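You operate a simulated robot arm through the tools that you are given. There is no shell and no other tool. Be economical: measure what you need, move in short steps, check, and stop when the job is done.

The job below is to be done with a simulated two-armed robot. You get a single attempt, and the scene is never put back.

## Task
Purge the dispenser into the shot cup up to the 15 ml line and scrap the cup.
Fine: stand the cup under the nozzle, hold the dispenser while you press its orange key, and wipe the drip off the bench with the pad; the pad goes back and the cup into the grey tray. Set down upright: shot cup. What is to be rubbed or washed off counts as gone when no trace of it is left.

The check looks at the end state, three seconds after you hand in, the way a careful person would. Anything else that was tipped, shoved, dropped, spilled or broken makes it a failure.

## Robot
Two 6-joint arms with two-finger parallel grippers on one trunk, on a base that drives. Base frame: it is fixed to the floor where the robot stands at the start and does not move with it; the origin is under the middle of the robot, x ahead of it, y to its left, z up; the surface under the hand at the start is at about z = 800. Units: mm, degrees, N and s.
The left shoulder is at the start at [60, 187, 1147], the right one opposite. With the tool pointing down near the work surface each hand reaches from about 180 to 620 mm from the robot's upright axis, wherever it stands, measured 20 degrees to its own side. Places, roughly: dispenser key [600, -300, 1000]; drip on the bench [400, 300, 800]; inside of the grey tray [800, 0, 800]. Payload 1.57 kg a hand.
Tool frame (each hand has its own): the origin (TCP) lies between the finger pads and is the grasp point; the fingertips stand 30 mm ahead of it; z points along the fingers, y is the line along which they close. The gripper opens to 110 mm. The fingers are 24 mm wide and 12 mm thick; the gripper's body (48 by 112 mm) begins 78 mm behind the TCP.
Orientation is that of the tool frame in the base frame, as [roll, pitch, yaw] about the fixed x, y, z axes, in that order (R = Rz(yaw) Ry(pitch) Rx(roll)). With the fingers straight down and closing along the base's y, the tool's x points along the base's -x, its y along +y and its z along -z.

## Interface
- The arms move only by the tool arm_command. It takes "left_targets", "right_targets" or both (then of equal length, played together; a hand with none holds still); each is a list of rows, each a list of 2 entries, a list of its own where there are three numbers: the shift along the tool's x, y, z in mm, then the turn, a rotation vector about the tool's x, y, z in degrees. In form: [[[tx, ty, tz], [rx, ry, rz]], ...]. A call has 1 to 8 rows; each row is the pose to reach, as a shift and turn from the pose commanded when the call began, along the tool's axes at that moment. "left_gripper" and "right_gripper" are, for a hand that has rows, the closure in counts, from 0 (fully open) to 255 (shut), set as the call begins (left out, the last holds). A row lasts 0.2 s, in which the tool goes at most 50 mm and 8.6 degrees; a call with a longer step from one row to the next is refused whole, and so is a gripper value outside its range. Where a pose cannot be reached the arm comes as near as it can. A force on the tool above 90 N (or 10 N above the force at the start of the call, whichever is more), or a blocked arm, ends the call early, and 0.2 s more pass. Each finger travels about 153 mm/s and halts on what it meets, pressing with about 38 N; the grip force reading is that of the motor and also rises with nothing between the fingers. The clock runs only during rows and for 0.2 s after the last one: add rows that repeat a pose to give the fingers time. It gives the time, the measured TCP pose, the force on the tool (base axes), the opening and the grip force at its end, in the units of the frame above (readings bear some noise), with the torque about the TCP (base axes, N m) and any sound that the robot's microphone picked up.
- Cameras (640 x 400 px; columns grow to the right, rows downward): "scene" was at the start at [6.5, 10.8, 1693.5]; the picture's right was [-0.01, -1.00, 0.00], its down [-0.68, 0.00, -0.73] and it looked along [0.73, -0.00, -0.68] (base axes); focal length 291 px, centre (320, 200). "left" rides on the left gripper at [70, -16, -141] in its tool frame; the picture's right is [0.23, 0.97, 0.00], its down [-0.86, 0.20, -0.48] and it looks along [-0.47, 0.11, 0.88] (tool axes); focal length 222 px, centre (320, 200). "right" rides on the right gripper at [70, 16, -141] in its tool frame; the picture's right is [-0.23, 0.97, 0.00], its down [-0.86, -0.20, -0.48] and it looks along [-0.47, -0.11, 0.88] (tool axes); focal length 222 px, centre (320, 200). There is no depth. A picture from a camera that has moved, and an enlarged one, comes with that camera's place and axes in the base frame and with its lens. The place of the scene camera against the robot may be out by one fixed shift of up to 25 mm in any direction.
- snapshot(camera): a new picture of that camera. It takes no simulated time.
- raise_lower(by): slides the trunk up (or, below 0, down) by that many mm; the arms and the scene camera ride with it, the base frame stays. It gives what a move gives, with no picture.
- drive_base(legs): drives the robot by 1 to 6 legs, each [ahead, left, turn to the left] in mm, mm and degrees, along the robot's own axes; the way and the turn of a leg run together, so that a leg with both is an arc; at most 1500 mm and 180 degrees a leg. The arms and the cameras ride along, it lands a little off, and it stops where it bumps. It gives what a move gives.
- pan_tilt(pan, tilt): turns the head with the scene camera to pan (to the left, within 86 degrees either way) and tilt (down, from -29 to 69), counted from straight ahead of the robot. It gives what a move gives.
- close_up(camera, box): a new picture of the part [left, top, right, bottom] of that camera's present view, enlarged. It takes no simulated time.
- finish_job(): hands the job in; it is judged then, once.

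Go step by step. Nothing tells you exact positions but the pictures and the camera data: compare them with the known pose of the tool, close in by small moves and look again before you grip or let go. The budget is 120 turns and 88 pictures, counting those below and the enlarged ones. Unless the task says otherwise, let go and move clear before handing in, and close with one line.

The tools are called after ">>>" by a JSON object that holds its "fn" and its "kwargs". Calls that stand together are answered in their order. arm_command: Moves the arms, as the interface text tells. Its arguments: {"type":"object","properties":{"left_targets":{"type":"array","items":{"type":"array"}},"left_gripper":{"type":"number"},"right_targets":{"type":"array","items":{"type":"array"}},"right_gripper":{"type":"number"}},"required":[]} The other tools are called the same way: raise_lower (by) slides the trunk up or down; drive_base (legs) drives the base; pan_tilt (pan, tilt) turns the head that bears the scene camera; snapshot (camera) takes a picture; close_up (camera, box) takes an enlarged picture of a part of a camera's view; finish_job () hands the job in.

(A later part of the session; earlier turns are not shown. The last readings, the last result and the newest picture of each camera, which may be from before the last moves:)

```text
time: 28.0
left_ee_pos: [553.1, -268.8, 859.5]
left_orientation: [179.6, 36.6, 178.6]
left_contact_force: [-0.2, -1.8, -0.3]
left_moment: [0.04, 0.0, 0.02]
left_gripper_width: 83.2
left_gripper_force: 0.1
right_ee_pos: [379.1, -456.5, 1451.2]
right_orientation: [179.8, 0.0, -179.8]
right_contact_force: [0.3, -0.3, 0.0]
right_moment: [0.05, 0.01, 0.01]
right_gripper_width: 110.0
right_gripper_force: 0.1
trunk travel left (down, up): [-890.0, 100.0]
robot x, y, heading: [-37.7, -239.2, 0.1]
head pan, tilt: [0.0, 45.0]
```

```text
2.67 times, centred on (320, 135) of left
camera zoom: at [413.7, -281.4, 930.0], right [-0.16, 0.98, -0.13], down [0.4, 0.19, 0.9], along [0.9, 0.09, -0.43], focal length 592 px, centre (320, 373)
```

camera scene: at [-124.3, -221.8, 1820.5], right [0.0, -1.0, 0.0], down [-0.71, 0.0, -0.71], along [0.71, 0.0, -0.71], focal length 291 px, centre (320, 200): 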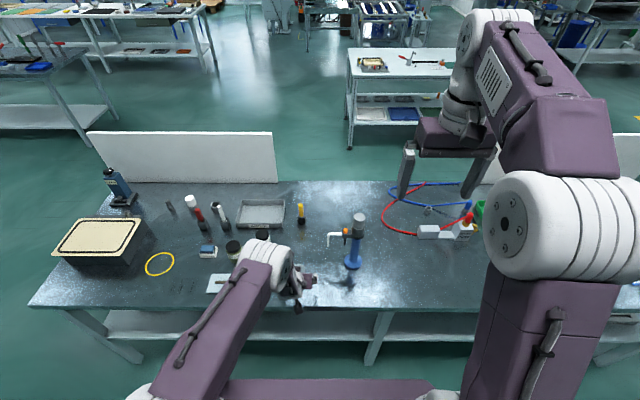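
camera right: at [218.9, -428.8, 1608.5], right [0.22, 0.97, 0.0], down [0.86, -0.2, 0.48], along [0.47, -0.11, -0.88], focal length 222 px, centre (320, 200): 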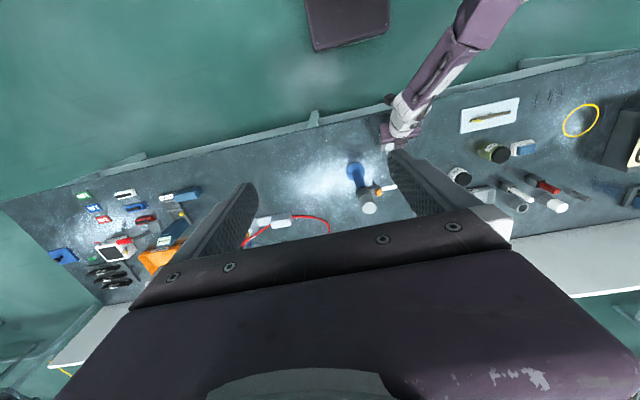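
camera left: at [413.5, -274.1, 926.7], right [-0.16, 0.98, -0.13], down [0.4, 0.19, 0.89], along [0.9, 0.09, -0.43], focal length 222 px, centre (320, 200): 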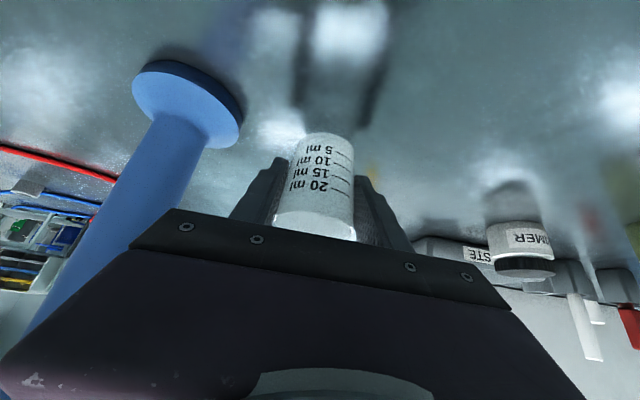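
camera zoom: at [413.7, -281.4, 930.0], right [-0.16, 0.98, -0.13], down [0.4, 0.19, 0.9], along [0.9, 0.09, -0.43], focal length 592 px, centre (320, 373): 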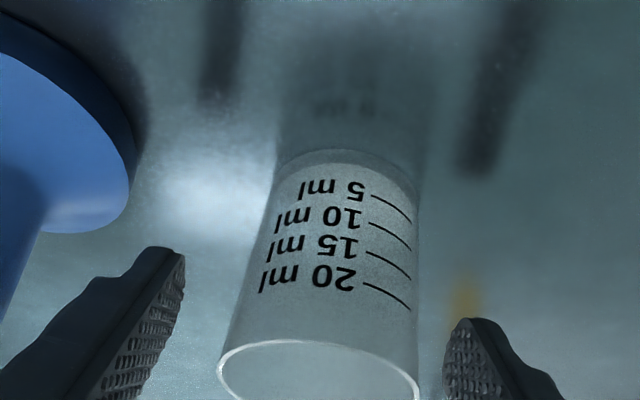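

The cup stands clear of both fingers. Now straight back.

>>> {"fn": "drive_base", "kwargs": {"legs": [[-130, 0, 0]]}}

>>> {"fn": "snapshot", "kwargs": {"camera": "left"}}

>>> {"fn": "close_up", "kwargs": {"camera": "scene", "box": [290, 180, 390, 280]}}

```text
time: 29.3
left_ee_pos: [424.2, -264.8, 858.0]
left_orientation: [179.8, 36.4, 178.8]
left_contact_force: [0.4, -0.6, -0.6]
left_moment: [0.02, 0.01, 0.01]
left_gripper_width: 83.5
left_gripper_force: 0.0
right_ee_pos: [251.8, -451.4, 1450.9]
right_orientation: [180.0, 0.0, -179.6]
right_contact_force: [0.7, 0.5, -0.2]
right_moment: [0.05, 0.04, 0.03]
right_gripper_width: 110.2
right_gripper_force: 0.0
trunk travel left (down, up): [-890.0, 100.0]
robot x, y, heading: [-171.6, -239.8, 0.3]
head pan, tilt: [0.0, 45.0]
```

```text
55 pictures are left
camera left: at [285.7, -277.9, 929.3], right [-0.16, 0.98, -0.13], down [0.41, 0.19, 0.89], along [0.9, 0.09, -0.43], focal length 222 px, centre (320, 200)
```

left: 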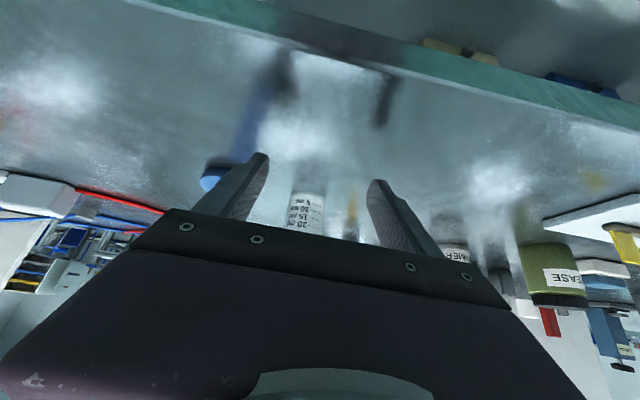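

```text
4.00 times, centred on (340, 230) of scene
camera zoom: at [-160.8, -229.6, 1804.9], right [0.0, -1.0, 0.0], down [-0.71, 0.0, -0.71], along [0.71, 0.0, -0.71], focal length 1163 px, centre (240, 80)
```

zoom: 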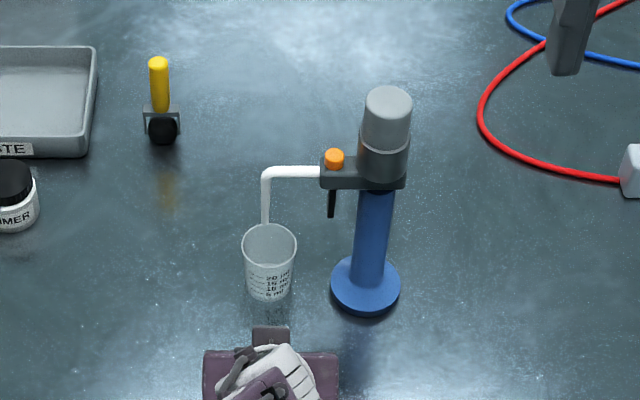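

The cup stands under the nozzle, a little off-centre but with the tip well inside the rim, and the level marks are readable from the scene camera. Next the left hand goes up to vertical and shuts its fingers, then I'll drive in to bring both hands over the dispenser.

>>> {"fn": "arm_command", "kwargs": {"left_targets": [[[-23, 8, -37], [0, 4.5, 0]], [[-47, 16, -74], [0, 9, 0]], [[-70, 24, -111], [0, 13.5, 0]], [[-94, 32, -148], [0, 18, 0]], [[-117, 40, -185], [0, 22.5, 0]], [[-141, 48, -222], [0, 27, 0]], [[-164, 56, -259], [0, 31.5, 0]], [[-188, 65, -296], [0, 36.4, 0]]], "left_gripper": 255}}

>>> {"fn": "drive_base", "kwargs": {"legs": [[0, -70, 0], [215, 0, 0]]}}

>>> {"fn": "snapshot", "kwargs": {"camera": "scene"}}

>>> {"fn": "snapshot", "kwargs": {"camera": "right"}}

```text
time: 31.1
left_ee_pos: [398.6, -204.5, 1210.9]
left_orientation: [180.0, 0.0, 178.9]
left_contact_force: [-0.5, 0.2, 0.3]
left_moment: [0.03, -0.03, -0.02]
left_gripper_width: 0.1
left_gripper_force: 21.5
left hand out of reach, approached as far as the arm can: row 1, 2, 3, 4, 5, 6, 7
right_ee_pos: [248.1, -449.7, 1452.1]
right_orientation: [-179.9, 0.0, -179.7]
right_contact_force: [-0.4, 0.5, 0.0]
right_moment: [-0.01, -0.02, -0.02]
right_gripper_width: 110.2
right_gripper_force: 0.1
trunk travel left (down, up): [-890.0, 100.0]
robot x, y, heading: [-169.4, -241.0, 0.3]
head pan, tilt: [0.0, 45.0]
```

```text
time: 33.4
left_ee_pos: [613.7, -268.9, 1214.0]
left_orientation: [179.9, 0.3, 179.1]
left_contact_force: [-0.3, -0.1, -0.6]
left_moment: [-0.03, -0.05, -0.02]
left_gripper_width: 0.0
left_gripper_force: 21.1
right_ee_pos: [463.6, -515.6, 1452.9]
right_orientation: [-179.9, 0.2, -179.5]
right_contact_force: [0.1, -0.1, -0.9]
right_moment: [-0.03, -0.04, 0.01]
right_gripper_width: 110.1
right_gripper_force: 0.1
trunk travel left (down, up): [-890.0, 100.0]
robot x, y, heading: [45.7, -306.9, 0.5]
head pan, tilt: [0.0, 45.0]
```

```text
53 pictures are left
camera scene: at [48.2, -294.1, 1805.1], right [0.01, -1.0, 0.0], down [-0.7, -0.01, -0.71], along [0.71, 0.01, -0.7], focal length 291 px, centre (320, 200)
```

scene: 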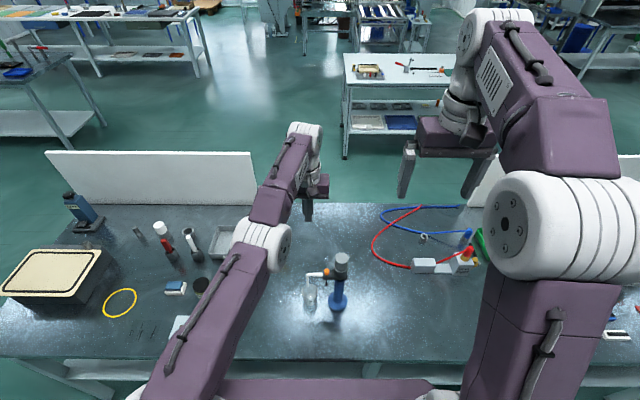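

```text
52 pictures are left
camera right: at [393.2, -499.4, 1594.9], right [0.22, 0.98, 0.0], down [0.86, -0.19, 0.48], along [0.47, -0.11, -0.88], focal length 222 px, centre (320, 200)
```

right: 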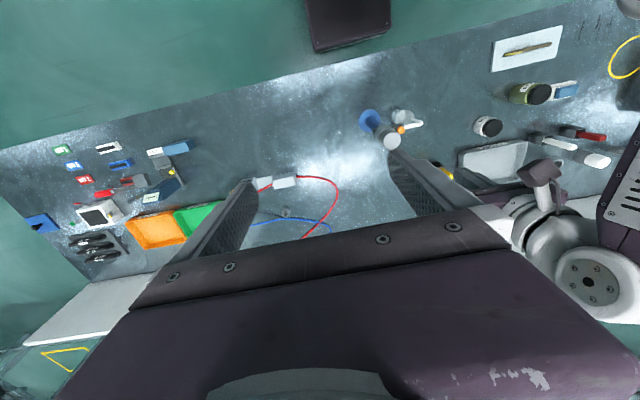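

Now the right hand turns 90° (to close along x) while moving above the cap; the left turns the other way and moves aside.

>>> {"fn": "arm_command", "kwargs": {"right_targets": [[[-11, 18, 31], [0, 0, -7.8]], [[-22, 37, 62], [0, 0, -15.6]], [[-34, 55, 93], [0, 0, -23.4]], [[-45, 74, 125], [0, 0, -31.2]], [[-57, 92, 156], [0, 0, -39]], [[-68, 111, 187], [0, 0, -46.8]], [[-79, 129, 218], [0, 0, -54.6]], [[-91, 148, 250], [0, 0, -62.4]]], "left_targets": [[[7, 11, 0], [0, 0, 7.8]], [[14, 22, 0], [0, 0, 15.6]], [[21, 33, 0], [0, 0, 23.4]], [[28, 44, 0], [0, 0, 31.2]], [[35, 55, 0], [0, 0, 39]], [[42, 66, 0], [0, 0, 46.8]], [[49, 77, 0], [0, 0, 54.6]], [[56, 88, 0], [0, 0, 62.4]]]}}

>>> {"fn": "arm_command", "kwargs": {"right_targets": [[[0, 0, 0], [0, 0, -7]], [[0, 0, 0], [0, 0, -14]], [[0, 0, 0], [0, 0, -21]], [[0, 0, 0], [0, 0, -27.6]]], "left_targets": [[[0, 0, 0], [0, 0, 7]], [[0, 0, 0], [0, 0, 14]], [[0, 0, 0], [0, 0, 21]], [[0, 0, 0], [0, 0, 27.6]]]}}

>>> {"fn": "snapshot", "kwargs": {"camera": "right"}}

>>> {"fn": "snapshot", "kwargs": {"camera": "left"}}

```text
time: 35.2
left_ee_pos: [585.6, -191.6, 1328.4]
left_orientation: [-177.2, -2.1, 116.5]
left_contact_force: [0.4, 0.2, 0.3]
left_moment: [-0.03, 0.05, -0.01]
left_gripper_width: 0.1
left_gripper_force: 20.9
left hand out of reach, approached as far as the arm can: row 1, 2, 3, 4, 5, 6, 7, 8
right_ee_pos: [562.2, -368.8, 1202.9]
right_orientation: [179.9, -0.1, -116.9]
right_contact_force: [-0.1, -0.3, -0.4]
right_moment: [0.04, 0.02, 0.01]
right_gripper_width: 110.0
right_gripper_force: 0.1
trunk travel left (down, up): [-890.0, 100.0]
robot x, y, heading: [49.6, -303.7, 0.3]
head pan, tilt: [0.0, 45.0]
```

```text
time: 36.2
left_ee_pos: [582.9, -187.5, 1327.9]
left_orientation: [-176.5, -0.7, 89.0]
left_contact_force: [-0.1, 0.5, 0.1]
left_moment: [-0.02, -0.06, 0.0]
left_gripper_width: 0.0
left_gripper_force: 21.4
right_ee_pos: [556.9, -368.4, 1201.8]
right_orientation: [-180.0, 0.0, -89.4]
right_contact_force: [0.1, -0.3, -0.4]
right_moment: [0.02, 0.0, 0.03]
right_gripper_width: 110.0
right_gripper_force: 0.1
trunk travel left (down, up): [-890.0, 100.0]
robot x, y, heading: [51.3, -308.5, 0.3]
head pan, tilt: [0.0, 45.0]
```

```text
51 pictures are left
camera right: at [541.6, -438.8, 1344.0], right [-0.98, 0.22, 0.0], down [0.19, 0.86, 0.48], along [0.1, 0.47, -0.88], focal length 222 px, centre (320, 200)
```

right: 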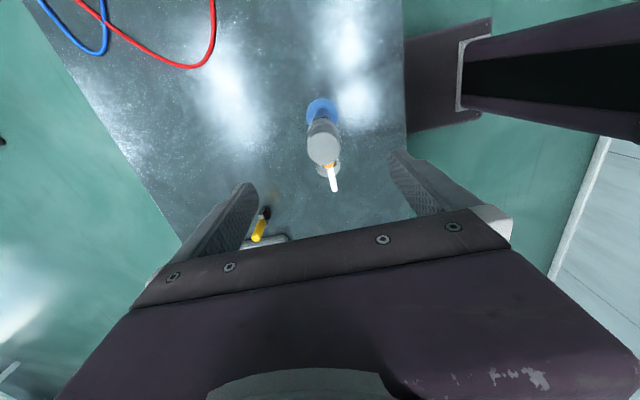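

```text
50 pictures are left
camera left: at [577.0, -118.4, 1470.2], right [0.98, 0.21, -0.06], down [0.21, -0.86, 0.46], along [0.05, -0.46, -0.89], focal length 222 px, centre (320, 200)
```

left: 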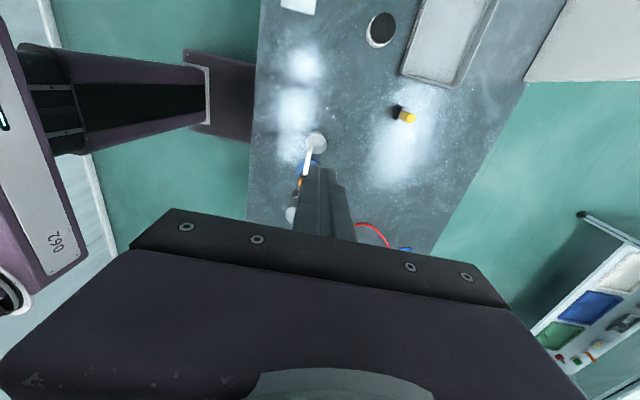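

The cap centre is at about (554,-364), top near z 1076. I lower the right hand around it.

>>> {"fn": "arm_command", "kwargs": {"right_targets": [[[-1, 1, 34], [0, 0, 0]], [[-2, 2, 68], [0, 0, 0]], [[-3, 3, 102], [0, 0, 0]], [[-3, 3, 135], [0, 0, 0]]]}}

>>> {"fn": "snapshot", "kwargs": {"camera": "right"}}

>>> {"fn": "close_up", "kwargs": {"camera": "left", "box": [240, 100, 400, 250]}}

```text
time: 37.2
left_ee_pos: [584.9, -187.7, 1326.9]
left_orientation: [-176.4, -0.5, 89.0]
left_contact_force: [0.6, 0.1, 0.3]
left_moment: [-0.01, -0.01, -0.01]
left_gripper_width: 0.0
left_gripper_force: 21.1
right_ee_pos: [556.8, -366.1, 1066.9]
right_orientation: [180.0, 0.0, -89.5]
right_contact_force: [-0.3, 1.0, 0.3]
right_moment: [0.0, 0.01, -0.02]
right_gripper_width: 110.2
right_gripper_force: 0.1
trunk travel left (down, up): [-890.0, 100.0]
robot x, y, heading: [50.6, -307.9, 0.7]
head pan, tilt: [0.0, 45.0]
```

```text
49 pictures are left
camera right: at [540.4, -436.0, 1207.9], right [-0.98, 0.22, 0.0], down [0.19, 0.86, 0.48], along [0.1, 0.47, -0.88], focal length 222 px, centre (320, 200)
```

right: 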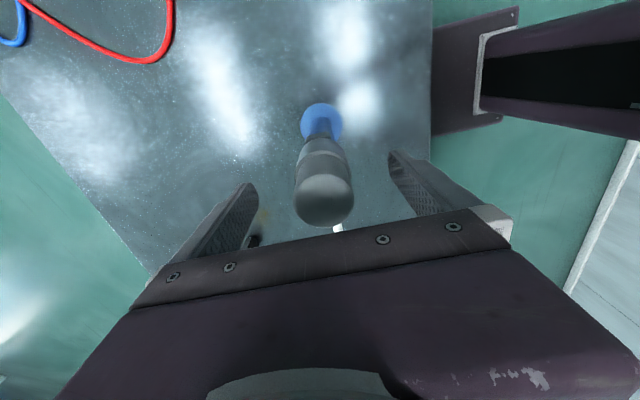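

```text
2.67 times, centred on (320, 175) of left
camera zoom: at [578.9, -118.5, 1469.4], right [0.98, 0.21, -0.06], down [0.22, -0.86, 0.46], along [0.05, -0.46, -0.89], focal length 592 px, centre (320, 267)
```

zoom: 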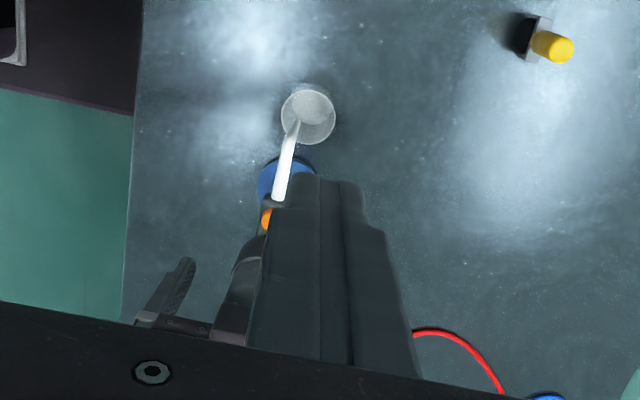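

The cap sits between the fingers; I correct by about 4 mm and close.

>>> {"fn": "arm_command", "kwargs": {"right_targets": [[[-2.5, 3.7, 0], [0, 0, 0]], [[-2.5, 3.7, 0], [0, 0, 0]]]}}

>>> {"fn": "arm_command", "kwargs": {"right_targets": [[[0, 0, 0], [0, 0, 0]], [[0, 0, 0], [0, 0, 0]], [[0, 0, 0], [0, 0, 0]]], "right_gripper": 175}}

>>> {"fn": "snapshot", "kwargs": {"camera": "right"}}

```text
time: 37.8
left_ee_pos: [584.4, -186.9, 1327.8]
left_orientation: [-176.5, -0.5, 89.1]
left_contact_force: [0.0, 0.0, -0.3]
left_moment: [0.0, 0.01, -0.02]
left_gripper_width: 0.1
left_gripper_force: 21.1
right_ee_pos: [551.0, -364.2, 1067.4]
right_orientation: [180.0, -0.1, -89.4]
right_contact_force: [-0.1, -0.4, 0.1]
right_moment: [0.0, 0.0, -0.03]
right_gripper_width: 110.2
right_gripper_force: 0.0
trunk travel left (down, up): [-890.0, 100.0]
robot x, y, heading: [49.0, -308.9, 0.5]
head pan, tilt: [0.0, 45.0]
```

```text
time: 38.6
left_ee_pos: [584.5, -185.8, 1327.7]
left_orientation: [-176.5, -0.6, 89.1]
left_contact_force: [-0.2, 0.2, -0.4]
left_moment: [0.0, 0.01, 0.0]
left_gripper_width: 0.0
left_gripper_force: 20.7
right_ee_pos: [552.0, -363.8, 1068.0]
right_orientation: [-180.0, 0.0, -89.5]
right_contact_force: [1.9, 0.2, 2.6]
right_moment: [-0.01, -0.03, -0.02]
right_gripper_width: 51.0
right_gripper_force: 37.7
trunk travel left (down, up): [-890.0, 100.0]
robot x, y, heading: [49.7, -306.4, 0.7]
head pan, tilt: [0.0, 45.0]
```

```text
47 pictures are left
camera right: at [535.7, -433.4, 1208.9], right [-0.98, 0.22, 0.0], down [0.19, 0.86, 0.48], along [0.11, 0.47, -0.88], focal length 222 px, centre (320, 200)
```

right: 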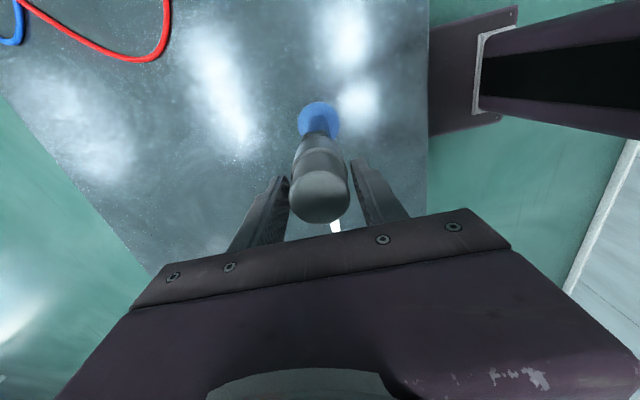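

The dispenser is held (51 mm). Now the left hand comes over from the left, leaning about 20° so its body stays clear of the right one.

>>> {"fn": "arm_command", "kwargs": {"left_targets": [[[-15, -6, 36], [-0.7, -4, 0]], [[-30, -12, 71], [-1.4, -8, 0]], [[-44, -18, 107], [-2.1, -12, 0]], [[-59, -24, 142], [-2.8, -16, 0]], [[-74, -30, 178], [-3.5, -20, 0]]]}}

>>> {"fn": "snapshot", "kwargs": {"camera": "scene"}}

```text
time: 39.8
left_ee_pos: [583.3, -199.5, 1337.5]
left_orientation: [-174.8, 18.8, 89.6]
left_contact_force: [-0.2, 0.8, -0.6]
left_moment: [-0.01, 0.01, -0.03]
left_gripper_width: 0.0
left_gripper_force: 21.0
left hand out of reach, approached as far as the arm can: row 1, 2, 3, 4, 5
right_ee_pos: [552.7, -363.2, 1067.8]
right_orientation: [180.0, -0.1, -89.6]
right_contact_force: [1.7, -2.5, 5.6]
right_moment: [-0.48, -0.24, 0.1]
right_gripper_width: 51.3
right_gripper_force: 38.0
trunk travel left (down, up): [-890.0, 100.0]
robot x, y, heading: [49.6, -312.8, 0.5]
head pan, tilt: [0.0, 45.0]
```

```text
46 pictures are left
camera scene: at [54.3, -294.3, 1805.0], right [0.01, -1.0, 0.0], down [-0.71, -0.01, -0.71], along [0.71, 0.01, -0.71], focal length 291 px, centre (320, 200)
```

scene: 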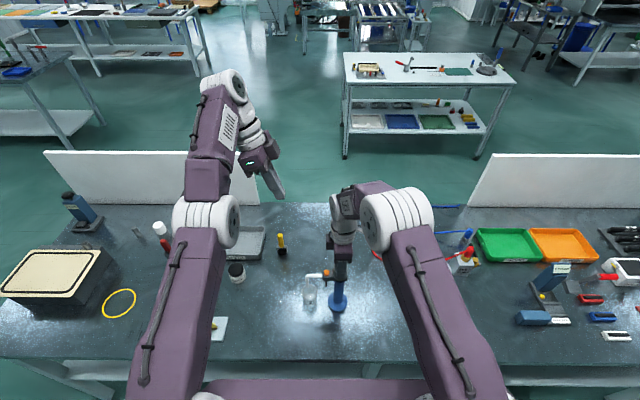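

The left arm got stuck in an awkward elbow posture. I'll undo its turn and bring it back towards its starting pose to recover the good posture.

>>> {"fn": "arm_command", "kwargs": {"left_targets": [[[11, -10, -31], [0.7, 4, 0]], [[21, -20, -62], [1.4, 8, 0]], [[32, -30, -93], [2.1, 12, 0]], [[42, -40, -124], [2.8, 16, 0]], [[53, -50, -155], [3.5, 20, 0]]]}}

>>> {"fn": "arm_command", "kwargs": {"left_targets": [[[0, 0, 0], [0, 0, -8]], [[0, 0, 0], [0, 0, -16]], [[0, 0, 0], [0, 0, -24]], [[0, 0, 0], [0, 0, -32]], [[0, 0, 0], [0, 0, -40]], [[0, 0, 0], [0, 0, -48]], [[0, 0, 0], [0, 0, -56]], [[0, 0, 0], [0, 0, -64]]]}}

>>> {"fn": "arm_command", "kwargs": {"left_targets": [[[0, 0, 0], [0, 0, -8]], [[0, 0, 0], [0, 0, -16]], [[0, 0, 0], [0, 0, -24]]]}}

```text
time: 41.0
left_ee_pos: [510.0, -95.3, 1426.3]
left_orientation: [-171.8, -1.2, 87.3]
left_contact_force: [0.2, 1.0, 0.2]
left_moment: [-0.03, -0.02, -0.02]
left_gripper_width: 0.1
left_gripper_force: 21.1
left hand out of reach, approached as far as the arm can: row 1, 2, 3, 4, 5
right_ee_pos: [550.7, -364.9, 1067.2]
right_orientation: [-180.0, 0.0, -89.6]
right_contact_force: [-1.1, 0.8, 1.3]
right_moment: [0.31, 0.17, 0.04]
right_gripper_width: 51.3
right_gripper_force: 38.3
trunk travel left (down, up): [-890.0, 100.0]
robot x, y, heading: [46.5, -306.1, 0.5]
head pan, tilt: [0.0, 45.0]
```

```text
time: 42.8
left_ee_pos: [509.6, -98.8, 1425.8]
left_orientation: [-177.4, -7.9, 151.3]
left_contact_force: [-0.4, -0.6, 0.0]
left_moment: [0.0, 0.0, -0.02]
left_gripper_width: 0.2
left_gripper_force: 21.1
left hand out of reach, approached as far as the arm can: row 4, 5, 6, 7, 8
right_ee_pos: [552.2, -363.4, 1067.5]
right_orientation: [-179.9, 0.0, -89.5]
right_contact_force: [-1.3, -0.3, 0.1]
right_moment: [-0.11, 0.25, 0.0]
right_gripper_width: 51.0
right_gripper_force: 38.4
trunk travel left (down, up): [-890.0, 100.0]
robot x, y, heading: [49.9, -306.6, 0.8]
head pan, tilt: [0.0, 45.0]
```

```text
time: 43.6
left_ee_pos: [509.9, -99.0, 1425.7]
left_orientation: [179.1, -8.5, 175.4]
left_contact_force: [0.0, -1.2, 0.7]
left_moment: [0.0, -0.01, 0.01]
left_gripper_width: 0.4
left_gripper_force: 21.3
right_ee_pos: [551.2, -363.3, 1068.5]
right_orientation: [179.9, 0.0, -89.5]
right_contact_force: [-0.2, -0.7, 0.3]
right_moment: [-0.05, 0.19, 0.0]
right_gripper_width: 51.0
right_gripper_force: 38.7
trunk travel left (down, up): [-890.0, 100.0]
robot x, y, heading: [50.5, -308.5, 0.4]
head pan, tilt: [0.0, 45.0]
```

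>>> {"fn": "arm_command", "kwargs": {"left_targets": [[[14, 0, -20], [0, -3, 1]], [[28, 0, -40], [0, -6, 2]], [[43, 0, -60], [0, -8.5, 4]]]}}

>>> {"fn": "snapshot", "kwargs": {"camera": "scene"}}

```text
time: 44.4
left_ee_pos: [479.8, -97.6, 1492.2]
left_orientation: [179.5, 0.0, 171.4]
left_contact_force: [0.1, -0.7, 0.1]
left_moment: [0.01, 0.01, -0.02]
left_gripper_width: 0.0
left_gripper_force: 22.0
right_ee_pos: [551.7, -363.4, 1067.1]
right_orientation: [180.0, 0.0, -89.6]
right_contact_force: [-0.6, -0.6, 0.5]
right_moment: [0.03, 0.01, 0.01]
right_gripper_width: 51.1
right_gripper_force: 38.4
trunk travel left (down, up): [-890.0, 100.0]
robot x, y, heading: [48.6, -308.1, 0.4]
head pan, tilt: [0.0, 45.0]
```

```text
45 pictures are left
camera scene: at [53.8, -296.5, 1804.9], right [0.01, -1.0, 0.0], down [-0.71, -0.01, -0.71], along [0.71, 0.01, -0.71], focal length 291 px, centre (320, 200)
```

scene: 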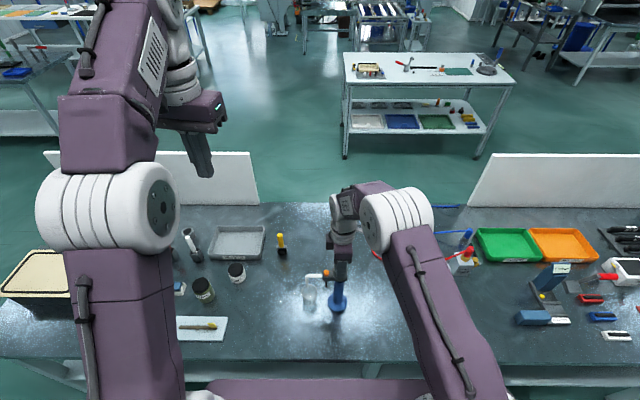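

The left arm has its good posture back. I repeat, mirrored, the path that worked for the right arm.

>>> {"fn": "arm_command", "kwargs": {"left_targets": [[[-12, -16, 36], [0, 0, 8]], [[-24, -32, 72], [0, 0, 16]], [[-36, -48, 108], [0, 0, 24]], [[-47, -64, 144], [0, 0, 32]], [[-59, -80, 181], [0, 0, 40]], [[-71, -97, 217], [0, 0, 48]], [[-83, -113, 253], [0, 0, 56]], [[-95, -129, 289], [0, 0, 64]]]}}

>>> {"fn": "snapshot", "kwargs": {"camera": "scene"}}

```text
time: 46.2
left_ee_pos: [551.6, -236.9, 1200.3]
left_orientation: [179.8, -0.5, 107.2]
left_contact_force: [-0.1, 0.2, -0.2]
left_moment: [0.01, 0.01, 0.01]
left_gripper_width: 0.0
left_gripper_force: 21.8
right_ee_pos: [550.8, -364.2, 1068.3]
right_orientation: [180.0, 0.0, -89.6]
right_contact_force: [-2.2, 0.5, 0.2]
right_moment: [0.15, 0.27, -0.02]
right_gripper_width: 51.3
right_gripper_force: 38.2
trunk travel left (down, up): [-890.0, 100.0]
robot x, y, heading: [51.9, -307.5, 0.4]
head pan, tilt: [0.0, 45.0]
```

```text
44 pictures are left
camera scene: at [54.8, -297.0, 1805.1], right [0.01, -1.0, 0.0], down [-0.71, -0.01, -0.71], along [0.71, 0.01, -0.71], focal length 291 px, centre (320, 200)
```

scene: 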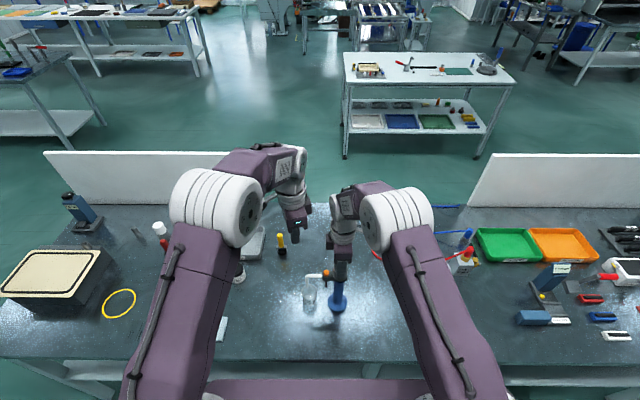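

That works. Now finish the turn, then lean the left hand 20° and come to about 40 mm from the key.

>>> {"fn": "arm_command", "kwargs": {"left_targets": [[[-6, -1, 20], [0, 0, 6]], [[-13, -3, 40], [0, 0, 12]], [[-19.5, -4.4, 60], [0, 0, 17.2]]]}}

>>> {"fn": "arm_command", "kwargs": {"left_targets": [[[-15, 0, 20], [0, -7, 0]], [[-30, 0, 40], [0, -14, 0]], [[-45, 0, 60], [0, -20, 0]]]}}

>>> {"fn": "close_up", "kwargs": {"camera": "scene", "box": [270, 200, 390, 330]}}

>>> {"fn": "snapshot", "kwargs": {"camera": "left"}}

```text
time: 47.0
left_ee_pos: [553.3, -255.0, 1142.0]
left_orientation: [179.9, -0.4, 90.0]
left_contact_force: [0.3, -0.2, 0.6]
left_moment: [0.03, -0.01, -0.03]
left_gripper_width: 0.0
left_gripper_force: 21.3
right_ee_pos: [551.4, -363.4, 1068.1]
right_orientation: [180.0, 0.0, -89.6]
right_contact_force: [-0.3, 0.2, -0.4]
right_moment: [0.02, 0.16, -0.01]
right_gripper_width: 51.1
right_gripper_force: 38.1
trunk travel left (down, up): [-890.0, 100.0]
robot x, y, heading: [49.0, -310.8, 0.7]
head pan, tilt: [0.0, 45.0]
```

```text
time: 47.8
left_ee_pos: [552.6, -302.3, 1082.3]
left_orientation: [179.9, 19.5, 89.9]
left_contact_force: [-0.1, 0.2, -0.3]
left_moment: [0.01, 0.0, -0.03]
left_gripper_width: 0.0
left_gripper_force: 20.5
right_ee_pos: [551.5, -364.7, 1066.9]
right_orientation: [180.0, 0.0, -89.5]
right_contact_force: [-1.3, -1.1, -0.4]
right_moment: [0.01, 0.13, -0.01]
right_gripper_width: 51.4
right_gripper_force: 37.9
trunk travel left (down, up): [-890.0, 100.0]
robot x, y, heading: [48.3, -305.5, 0.6]
head pan, tilt: [0.0, 45.0]
```

```text
3.08 times, centred on (330, 265) of scene
camera zoom: at [54.5, -296.5, 1805.0], right [0.01, -1.0, 0.0], down [-0.71, -0.01, -0.71], along [0.71, 0.01, -0.71], focal length 895 px, centre (289, 0)
```

zoom: 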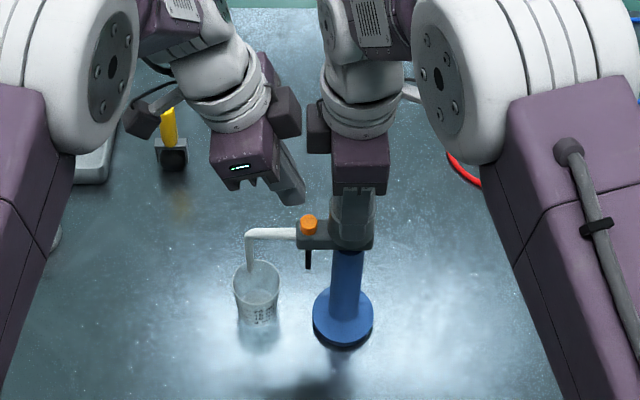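

```text
42 pictures are left
camera left: at [536.4, -187.7, 1192.5], right [0.97, 0.22, -0.07], down [0.2, -0.65, 0.74], along [0.11, -0.73, -0.67], focal length 222 px, centre (320, 200)
```

left: 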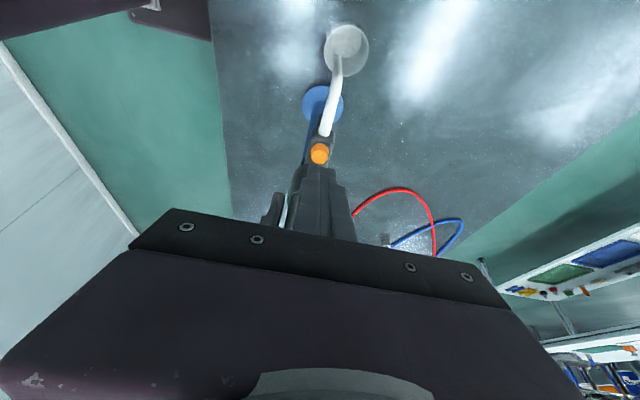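

The key, from the left camera, is at about (551,-320,1008) and the shut fingertips line up with it. I approach to about 10 mm.

>>> {"fn": "arm_command", "kwargs": {"left_targets": [[[0, -1, 15], [0, 0, 0]], [[0, -1.5, 30], [0, 0, 0]]]}}

>>> {"fn": "close_up", "kwargs": {"camera": "left", "box": [260, 20, 400, 240]}}

>>> {"fn": "close_up", "kwargs": {"camera": "scene", "box": [290, 240, 370, 320]}}

```text
time: 48.4
left_ee_pos: [552.6, -306.0, 1056.3]
left_orientation: [179.4, 19.5, 90.2]
left_contact_force: [-2.8, 64.6, 37.6]
left_moment: [-6.54, -0.32, -0.14]
left_gripper_width: 0.0
left_gripper_force: 21.3
right_ee_pos: [549.9, -367.2, 1067.8]
right_orientation: [179.9, -0.3, -89.6]
right_contact_force: [7.5, -58.3, -12.0]
right_moment: [4.56, -0.15, -0.19]
right_gripper_width: 51.4
right_gripper_force: 37.9
trunk travel left (down, up): [-890.0, 100.0]
robot x, y, heading: [45.7, -306.1, 0.4]
head pan, tilt: [0.0, 45.0]
```

```text
1.82 times, centred on (330, 130) of left
camera zoom: at [535.0, -193.4, 1167.1], right [0.97, 0.22, -0.07], down [0.2, -0.65, 0.74], along [0.12, -0.73, -0.67], focal length 404 px, centre (302, 327)
```

zoom: 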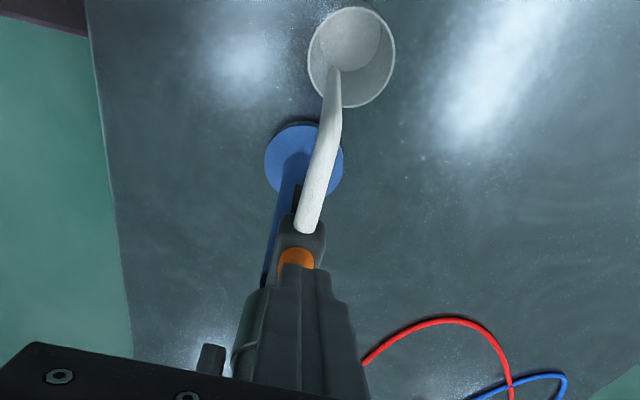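

```text
5.00 times, centred on (330, 280) of scene
camera zoom: at [51.8, -293.5, 1805.5], right [0.01, -1.0, 0.0], down [-0.71, -0.01, -0.71], along [0.71, 0.01, -0.71], focal length 1454 px, centre (270, -200)
```

zoom: 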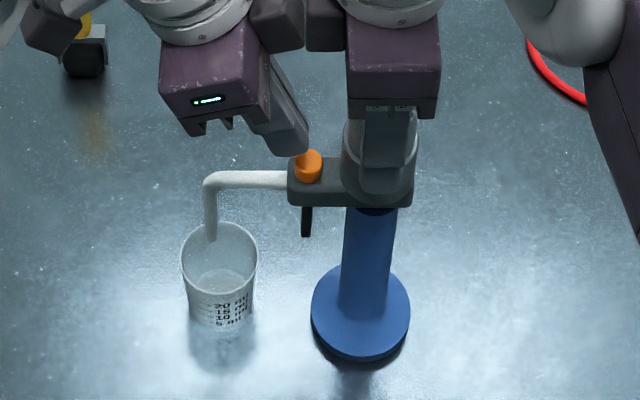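

The small side boxes of the two wrists touched each other. I back off at once and lean the left hand further, to 30°, so they stay apart.

>>> {"fn": "arm_command", "kwargs": {"left_targets": [[[0, 0, -15], [0, 0, 0]], [[10, 0, -15], [0, -5, 0]], [[10, 0, -15], [0, -10.5, 0]]]}}

>>> {"fn": "snapshot", "kwargs": {"camera": "scene"}}

>>> {"fn": "close_up", "kwargs": {"camera": "left", "box": [260, 20, 400, 240]}}

```text
time: 49.2
left_ee_pos: [551.7, -295.0, 1066.0]
left_orientation: [179.9, 30.1, 90.0]
left_contact_force: [-0.5, 0.0, -0.3]
left_moment: [0.01, 0.01, -0.03]
left_gripper_width: 0.0
left_gripper_force: 21.5
right_ee_pos: [552.3, -362.5, 1067.2]
right_orientation: [-179.9, 0.1, -89.6]
right_contact_force: [-0.3, 3.6, 0.6]
right_moment: [0.53, 0.42, -0.1]
right_gripper_width: 51.4
right_gripper_force: 38.1
trunk travel left (down, up): [-890.0, 100.0]
robot x, y, heading: [49.3, -312.2, 0.7]
head pan, tilt: [0.0, 45.0]
```

```text
39 pictures are left
camera scene: at [55.1, -294.5, 1805.0], right [0.01, -1.0, 0.0], down [-0.71, -0.01, -0.71], along [0.71, 0.01, -0.71], focal length 291 px, centre (320, 200)
```

scene: 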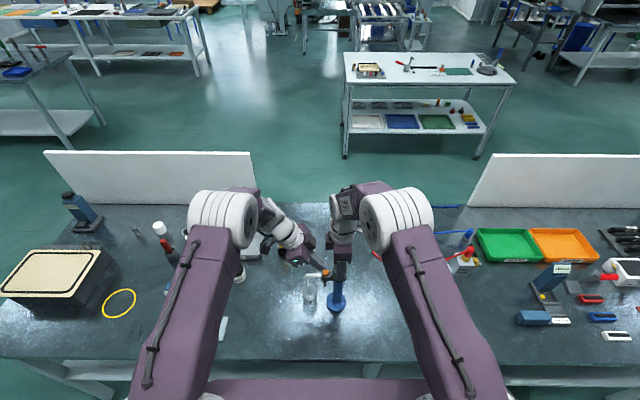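

```text
1.82 times, centred on (330, 130) of left
camera zoom: at [535.2, -164.1, 1152.1], right [0.97, 0.2, -0.11], down [0.2, -0.5, 0.84], along [0.11, -0.84, -0.53], focal length 404 px, centre (302, 327)
```

zoom: 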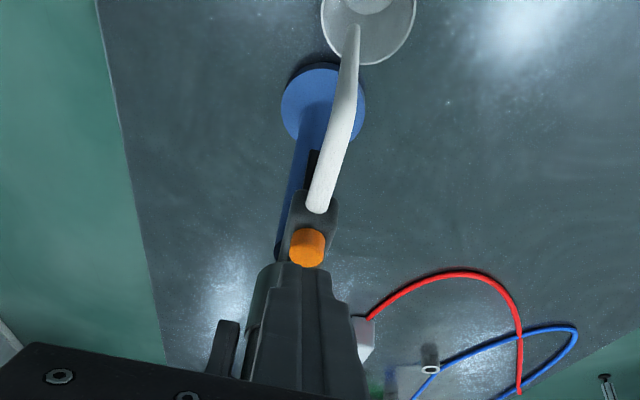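

Key top centre is about (551,-324,1008). I bring the tip just above it.

>>> {"fn": "arm_command", "kwargs": {"left_targets": [[[-2, -0.5, 14], [0, 0, 0]], [[-3.7, -1, 27.5], [0, 0, 0]]]}}

>>> {"fn": "close_up", "kwargs": {"camera": "scene", "box": [290, 240, 370, 320]}}

```text
time: 49.8
left_ee_pos: [552.1, -313.9, 1043.2]
left_orientation: [179.9, 30.0, 89.9]
left_contact_force: [-1.2, 1.3, 2.3]
left_moment: [0.0, 0.0, -0.01]
left_gripper_width: 0.1
left_gripper_force: 21.0
right_ee_pos: [551.8, -363.5, 1069.1]
right_orientation: [-180.0, 0.0, -89.6]
right_contact_force: [0.5, 0.1, 0.2]
right_moment: [0.12, -0.13, -0.02]
right_gripper_width: 51.1
right_gripper_force: 37.9
trunk travel left (down, up): [-890.0, 100.0]
robot x, y, heading: [47.4, -310.0, 0.4]
head pan, tilt: [0.0, 45.0]
```

```text
5.00 times, centred on (330, 280) of scene
camera zoom: at [54.5, -295.6, 1805.0], right [0.01, -1.0, 0.0], down [-0.71, -0.01, -0.71], along [0.71, 0.01, -0.71], focal length 1454 px, centre (270, -200)
```

zoom: 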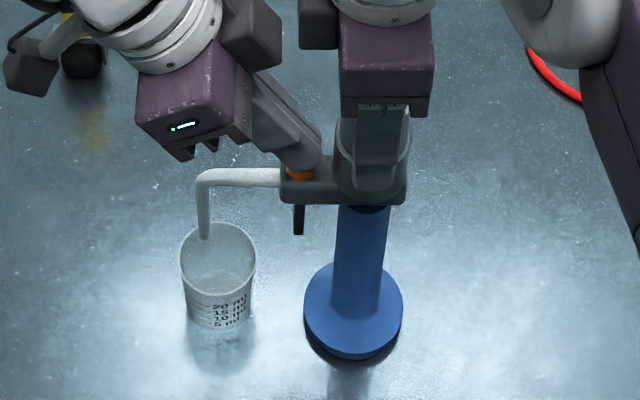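

The tip is on the key. I press down 3 mm and check for flow.

>>> {"fn": "arm_command", "kwargs": {"left_targets": [[[1.5, 0, 2.6], [0, 0, 0]]]}}

```text
time: 50.2
left_ee_pos: [551.7, -312.8, 1041.0]
left_orientation: [179.8, 30.1, 90.0]
left_contact_force: [1.9, 0.3, 4.7]
left_moment: [0.02, -0.08, -0.01]
left_gripper_width: 0.0
left_gripper_force: 21.4
right_ee_pos: [551.4, -363.0, 1067.0]
right_orientation: [-180.0, -0.1, -89.6]
right_contact_force: [-0.4, 0.9, -0.1]
right_moment: [-0.09, -0.34, 0.15]
right_gripper_width: 51.2
right_gripper_force: 37.5
trunk travel left (down, up): [-890.0, 100.0]
robot x, y, heading: [46.2, -310.7, 0.7]
head pan, tilt: [0.0, 45.0]
heard: click
```

A click was heard; I check the cup.

>>> {"fn": "close_up", "kwargs": {"camera": "scene", "box": [300, 260, 360, 320]}}

```text
6.67 times, centred on (330, 290) of scene
camera zoom: at [54.5, -295.7, 1805.0], right [0.01, -1.0, 0.0], down [-0.71, -0.01, -0.71], along [0.71, 0.01, -0.71], focal length 1938 px, centre (253, -400)
```

zoom: 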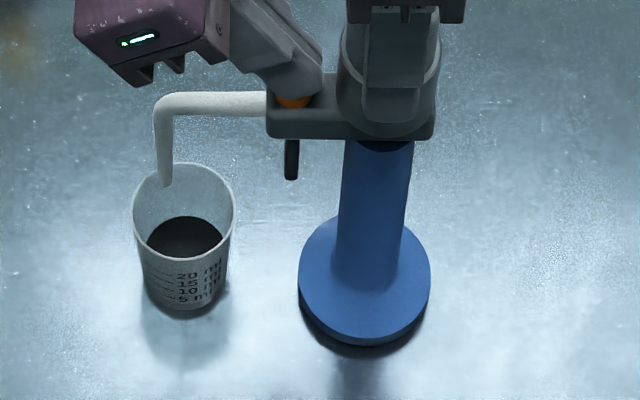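

Liquid has entered the cup. I release the key and measure the level.

>>> {"fn": "arm_command", "kwargs": {"left_targets": [[[-3, 0, -5.2], [0, 0, 0]]]}}

>>> {"fn": "close_up", "kwargs": {"camera": "scene", "box": [306, 278, 346, 318]}}

```text
time: 50.6
left_ee_pos: [551.2, -310.8, 1045.3]
left_orientation: [-180.0, 29.9, 90.0]
left_contact_force: [0.0, 0.6, 0.4]
left_moment: [0.01, 0.0, 0.03]
left_gripper_width: 0.0
left_gripper_force: 21.3
right_ee_pos: [552.4, -363.7, 1069.0]
right_orientation: [180.0, 0.0, -89.5]
right_contact_force: [1.2, 1.4, -0.5]
right_moment: [0.23, -0.09, -0.03]
right_gripper_width: 51.0
right_gripper_force: 38.4
trunk travel left (down, up): [-890.0, 100.0]
robot x, y, heading: [46.9, -309.6, 0.7]
head pan, tilt: [0.0, 45.0]
```

```text
10.00 times, centred on (326, 298) of scene
camera zoom: at [54.3, -296.0, 1804.9], right [0.01, -1.0, 0.0], down [-0.71, -0.01, -0.71], along [0.71, 0.01, -0.71], focal length 2908 px, centre (260, -780)
```

zoom: 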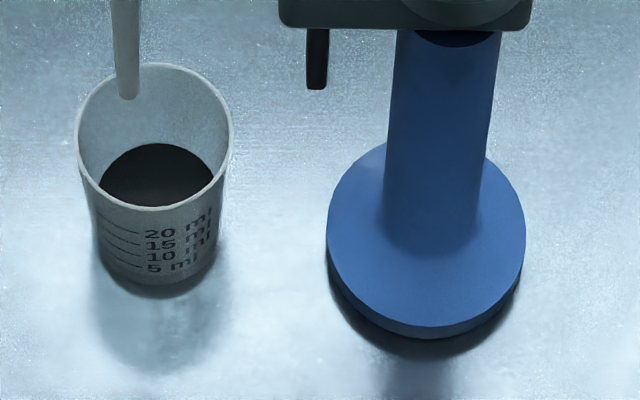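

I need the level precisely, so I enlarge the cup further.

>>> {"fn": "close_up", "kwargs": {"camera": "scene", "box": [310, 282, 332, 310]}}

>>> {"fn": "close_up", "kwargs": {"camera": "left", "box": [300, 0, 380, 60]}}

```text
14.29 times, centred on (321, 296) of scene
camera zoom: at [54.3, -296.0, 1804.9], right [0.01, -1.0, 0.0], down [-0.71, -0.01, -0.71], along [0.71, 0.01, -0.71], focal length 4154 px, centre (306, -1171)
```

zoom: 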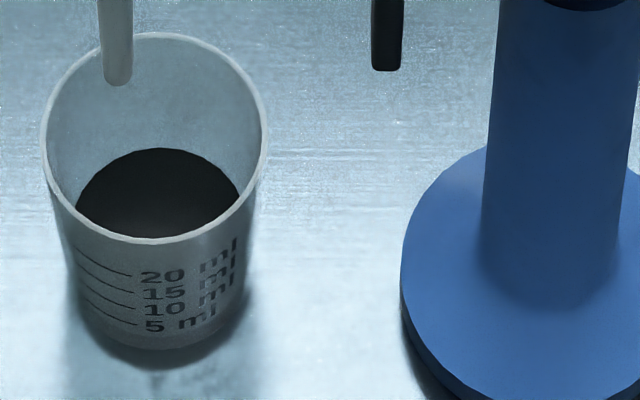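

```text
6.67 times, centred on (340, 30) of left
camera zoom: at [534.2, -180.8, 1132.9], right [0.97, 0.2, -0.11], down [0.2, -0.5, 0.84], along [0.11, -0.84, -0.53], focal length 1481 px, centre (187, 1333)
```

zoom: 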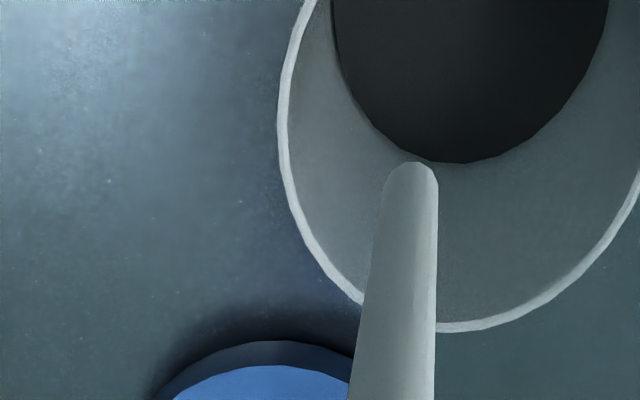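

The level is somewhere near 8–10 ml, well below the 15 line. I give a brief second press (down and straight up again) and look again.

>>> {"fn": "arm_command", "kwargs": {"left_targets": [[[2.2, 0, 3.9], [0, 0, 0]], [[0, 0, 0], [0, 0, 0]]]}}

>>> {"fn": "close_up", "kwargs": {"camera": "scene", "box": [310, 282, 332, 310]}}

```text
time: 51.2
left_ee_pos: [552.2, -311.3, 1045.9]
left_orientation: [179.9, 30.0, 90.0]
left_contact_force: [0.1, -0.2, -0.4]
left_moment: [0.02, 0.02, 0.01]
left_gripper_width: 0.0
left_gripper_force: 21.9
right_ee_pos: [552.0, -362.8, 1067.0]
right_orientation: [-180.0, 0.0, -89.5]
right_contact_force: [1.3, 1.4, -0.9]
right_moment: [0.14, -0.17, 0.0]
right_gripper_width: 51.3
right_gripper_force: 38.7
trunk travel left (down, up): [-890.0, 100.0]
robot x, y, heading: [48.0, -305.5, 0.9]
head pan, tilt: [0.0, 45.0]
```

```text
14.29 times, centred on (321, 296) of scene
camera zoom: at [54.4, -296.0, 1805.0], right [0.01, -1.0, 0.0], down [-0.71, -0.01, -0.71], along [0.71, 0.01, -0.71], focal length 4154 px, centre (306, -1171)
```

zoom: 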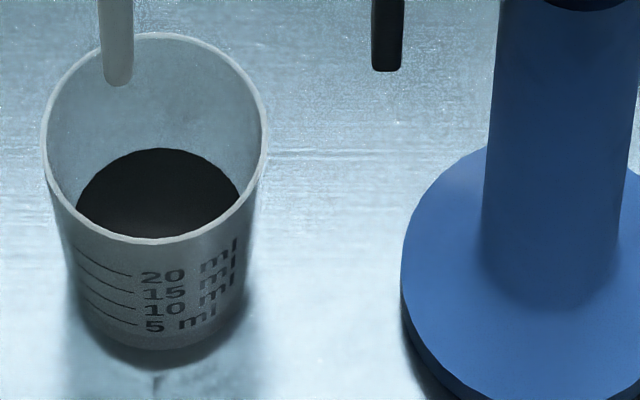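

No click that time. I press 1.5 mm deeper, again briefly.

>>> {"fn": "arm_command", "kwargs": {"left_targets": [[[3.1, 0, 5.3], [0, 0, 0]], [[0, 0, 0], [0, 0, 0]]]}}

>>> {"fn": "close_up", "kwargs": {"camera": "scene", "box": [310, 282, 332, 310]}}

```text
time: 51.8
left_ee_pos: [551.0, -310.3, 1046.2]
left_orientation: [179.9, 30.0, 90.0]
left_contact_force: [1.0, 0.3, -0.3]
left_moment: [0.02, -0.01, 0.01]
left_gripper_width: 0.0
left_gripper_force: 21.5
right_ee_pos: [550.7, -362.9, 1068.0]
right_orientation: [179.9, 0.0, -89.6]
right_contact_force: [0.7, 1.1, 0.0]
right_moment: [0.2, -0.19, 0.01]
right_gripper_width: 51.5
right_gripper_force: 37.8
trunk travel left (down, up): [-890.0, 100.0]
robot x, y, heading: [50.5, -309.1, 0.4]
head pan, tilt: [0.0, 45.0]
```

```text
14.29 times, centred on (321, 296) of scene
camera zoom: at [54.2, -295.9, 1804.9], right [0.01, -1.0, 0.0], down [-0.71, -0.01, -0.71], along [0.71, 0.01, -0.71], focal length 4154 px, centre (306, -1171)
```

zoom: 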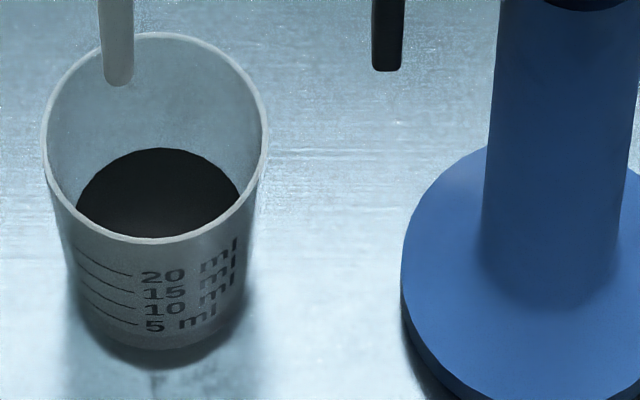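

No click; I press a bit deeper still and only look when a click is heard.

>>> {"fn": "arm_command", "kwargs": {"left_targets": [[[3.9, 0, 6.7], [0, 0, 0]], [[0, 0, 0], [0, 0, 0]]]}}

```text
time: 52.4
left_ee_pos: [550.9, -311.3, 1045.3]
left_orientation: [179.9, 29.9, 89.9]
left_contact_force: [-0.5, 0.1, 0.6]
left_moment: [-0.03, 0.0, -0.01]
left_gripper_width: 0.0
left_gripper_force: 21.4
right_ee_pos: [551.9, -364.0, 1068.0]
right_orientation: [180.0, 0.0, -89.5]
right_contact_force: [0.5, 1.6, 0.7]
right_moment: [0.21, -0.22, -0.02]
right_gripper_width: 51.1
right_gripper_force: 38.0
trunk travel left (down, up): [-890.0, 100.0]
robot x, y, heading: [48.9, -308.1, 0.7]
head pan, tilt: [0.0, 45.0]
heard: click
```

>>> {"fn": "close_up", "kwargs": {"camera": "scene", "box": [310, 282, 332, 310]}}

```text
14.29 times, centred on (321, 296) of scene
camera zoom: at [54.1, -296.4, 1804.9], right [0.01, -1.0, 0.0], down [-0.71, -0.01, -0.71], along [0.71, 0.01, -0.71], focal length 4154 px, centre (306, -1171)
```

zoom: 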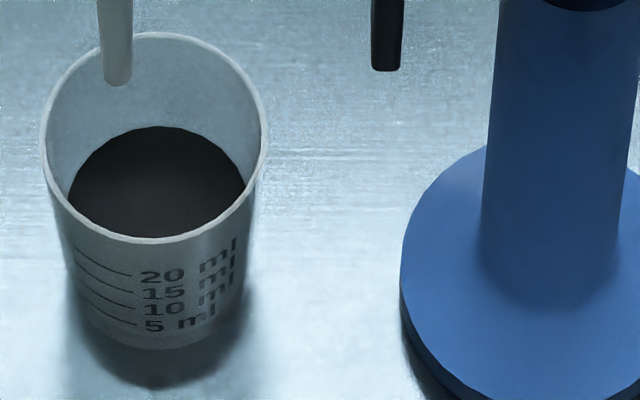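

The second click raised the level by about one division. I enlarge the wall with the marks to compare level and marks.

>>> {"fn": "close_up", "kwargs": {"camera": "scene", "box": [311, 294, 329, 308]}}

>>> {"fn": "close_up", "kwargs": {"camera": "left", "box": [300, 0, 380, 60]}}

```text
16.00 times, centred on (320, 301) of scene
camera zoom: at [54.1, -296.4, 1804.9], right [0.01, -1.0, 0.0], down [-0.71, -0.01, -0.71], along [0.71, 0.01, -0.71], focal length 4652 px, centre (320, -1416)
```

zoom: 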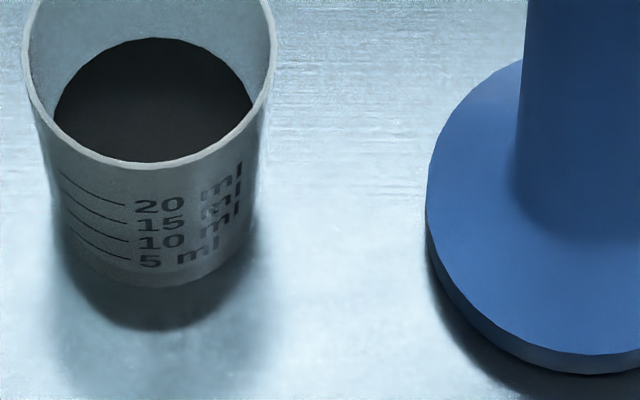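

```text
6.67 times, centred on (340, 30) of left
camera zoom: at [533.8, -180.8, 1132.9], right [0.97, 0.2, -0.11], down [0.2, -0.5, 0.84], along [0.11, -0.84, -0.53], focal length 1481 px, centre (187, 1333)
```

zoom: 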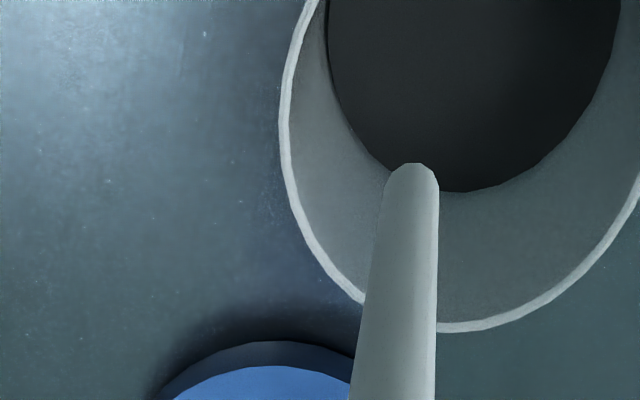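

The level did not change between "key held" and "key released" on the first press, and the second click raised it by one scale division. So each click is a fixed 5 ml shot and the cup now holds two. I press once more.

>>> {"fn": "arm_command", "kwargs": {"left_targets": [[[3.9, 0, 6.7], [0, 0, 0]], [[0, 0, 0], [0, 0, 0]]]}}

>>> {"fn": "close_up", "kwargs": {"camera": "scene", "box": [311, 284, 333, 308]}}

```text
time: 53.0
left_ee_pos: [550.4, -311.6, 1044.9]
left_orientation: [179.9, 29.9, 90.0]
left_contact_force: [-0.6, -0.5, 0.1]
left_moment: [-0.01, 0.01, -0.05]
left_gripper_width: 0.0
left_gripper_force: 21.4
right_ee_pos: [551.6, -363.7, 1067.2]
right_orientation: [180.0, -0.1, -89.5]
right_contact_force: [1.2, 1.5, 0.4]
right_moment: [0.13, -0.15, 0.0]
right_gripper_width: 51.0
right_gripper_force: 38.1
trunk travel left (down, up): [-890.0, 100.0]
robot x, y, heading: [49.5, -305.8, 0.5]
head pan, tilt: [0.0, 45.0]
heard: click
```

```text
16.00 times, centred on (322, 296) of scene
camera zoom: at [54.1, -296.2, 1804.9], right [0.01, -1.0, 0.0], down [-0.71, -0.01, -0.71], along [0.71, 0.01, -0.71], focal length 4652 px, centre (288, -1336)
```

zoom: 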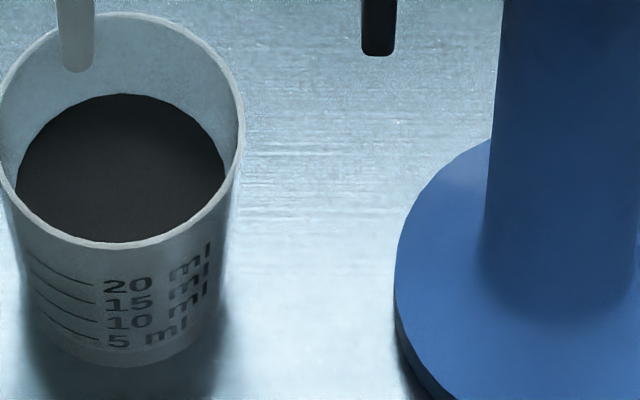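

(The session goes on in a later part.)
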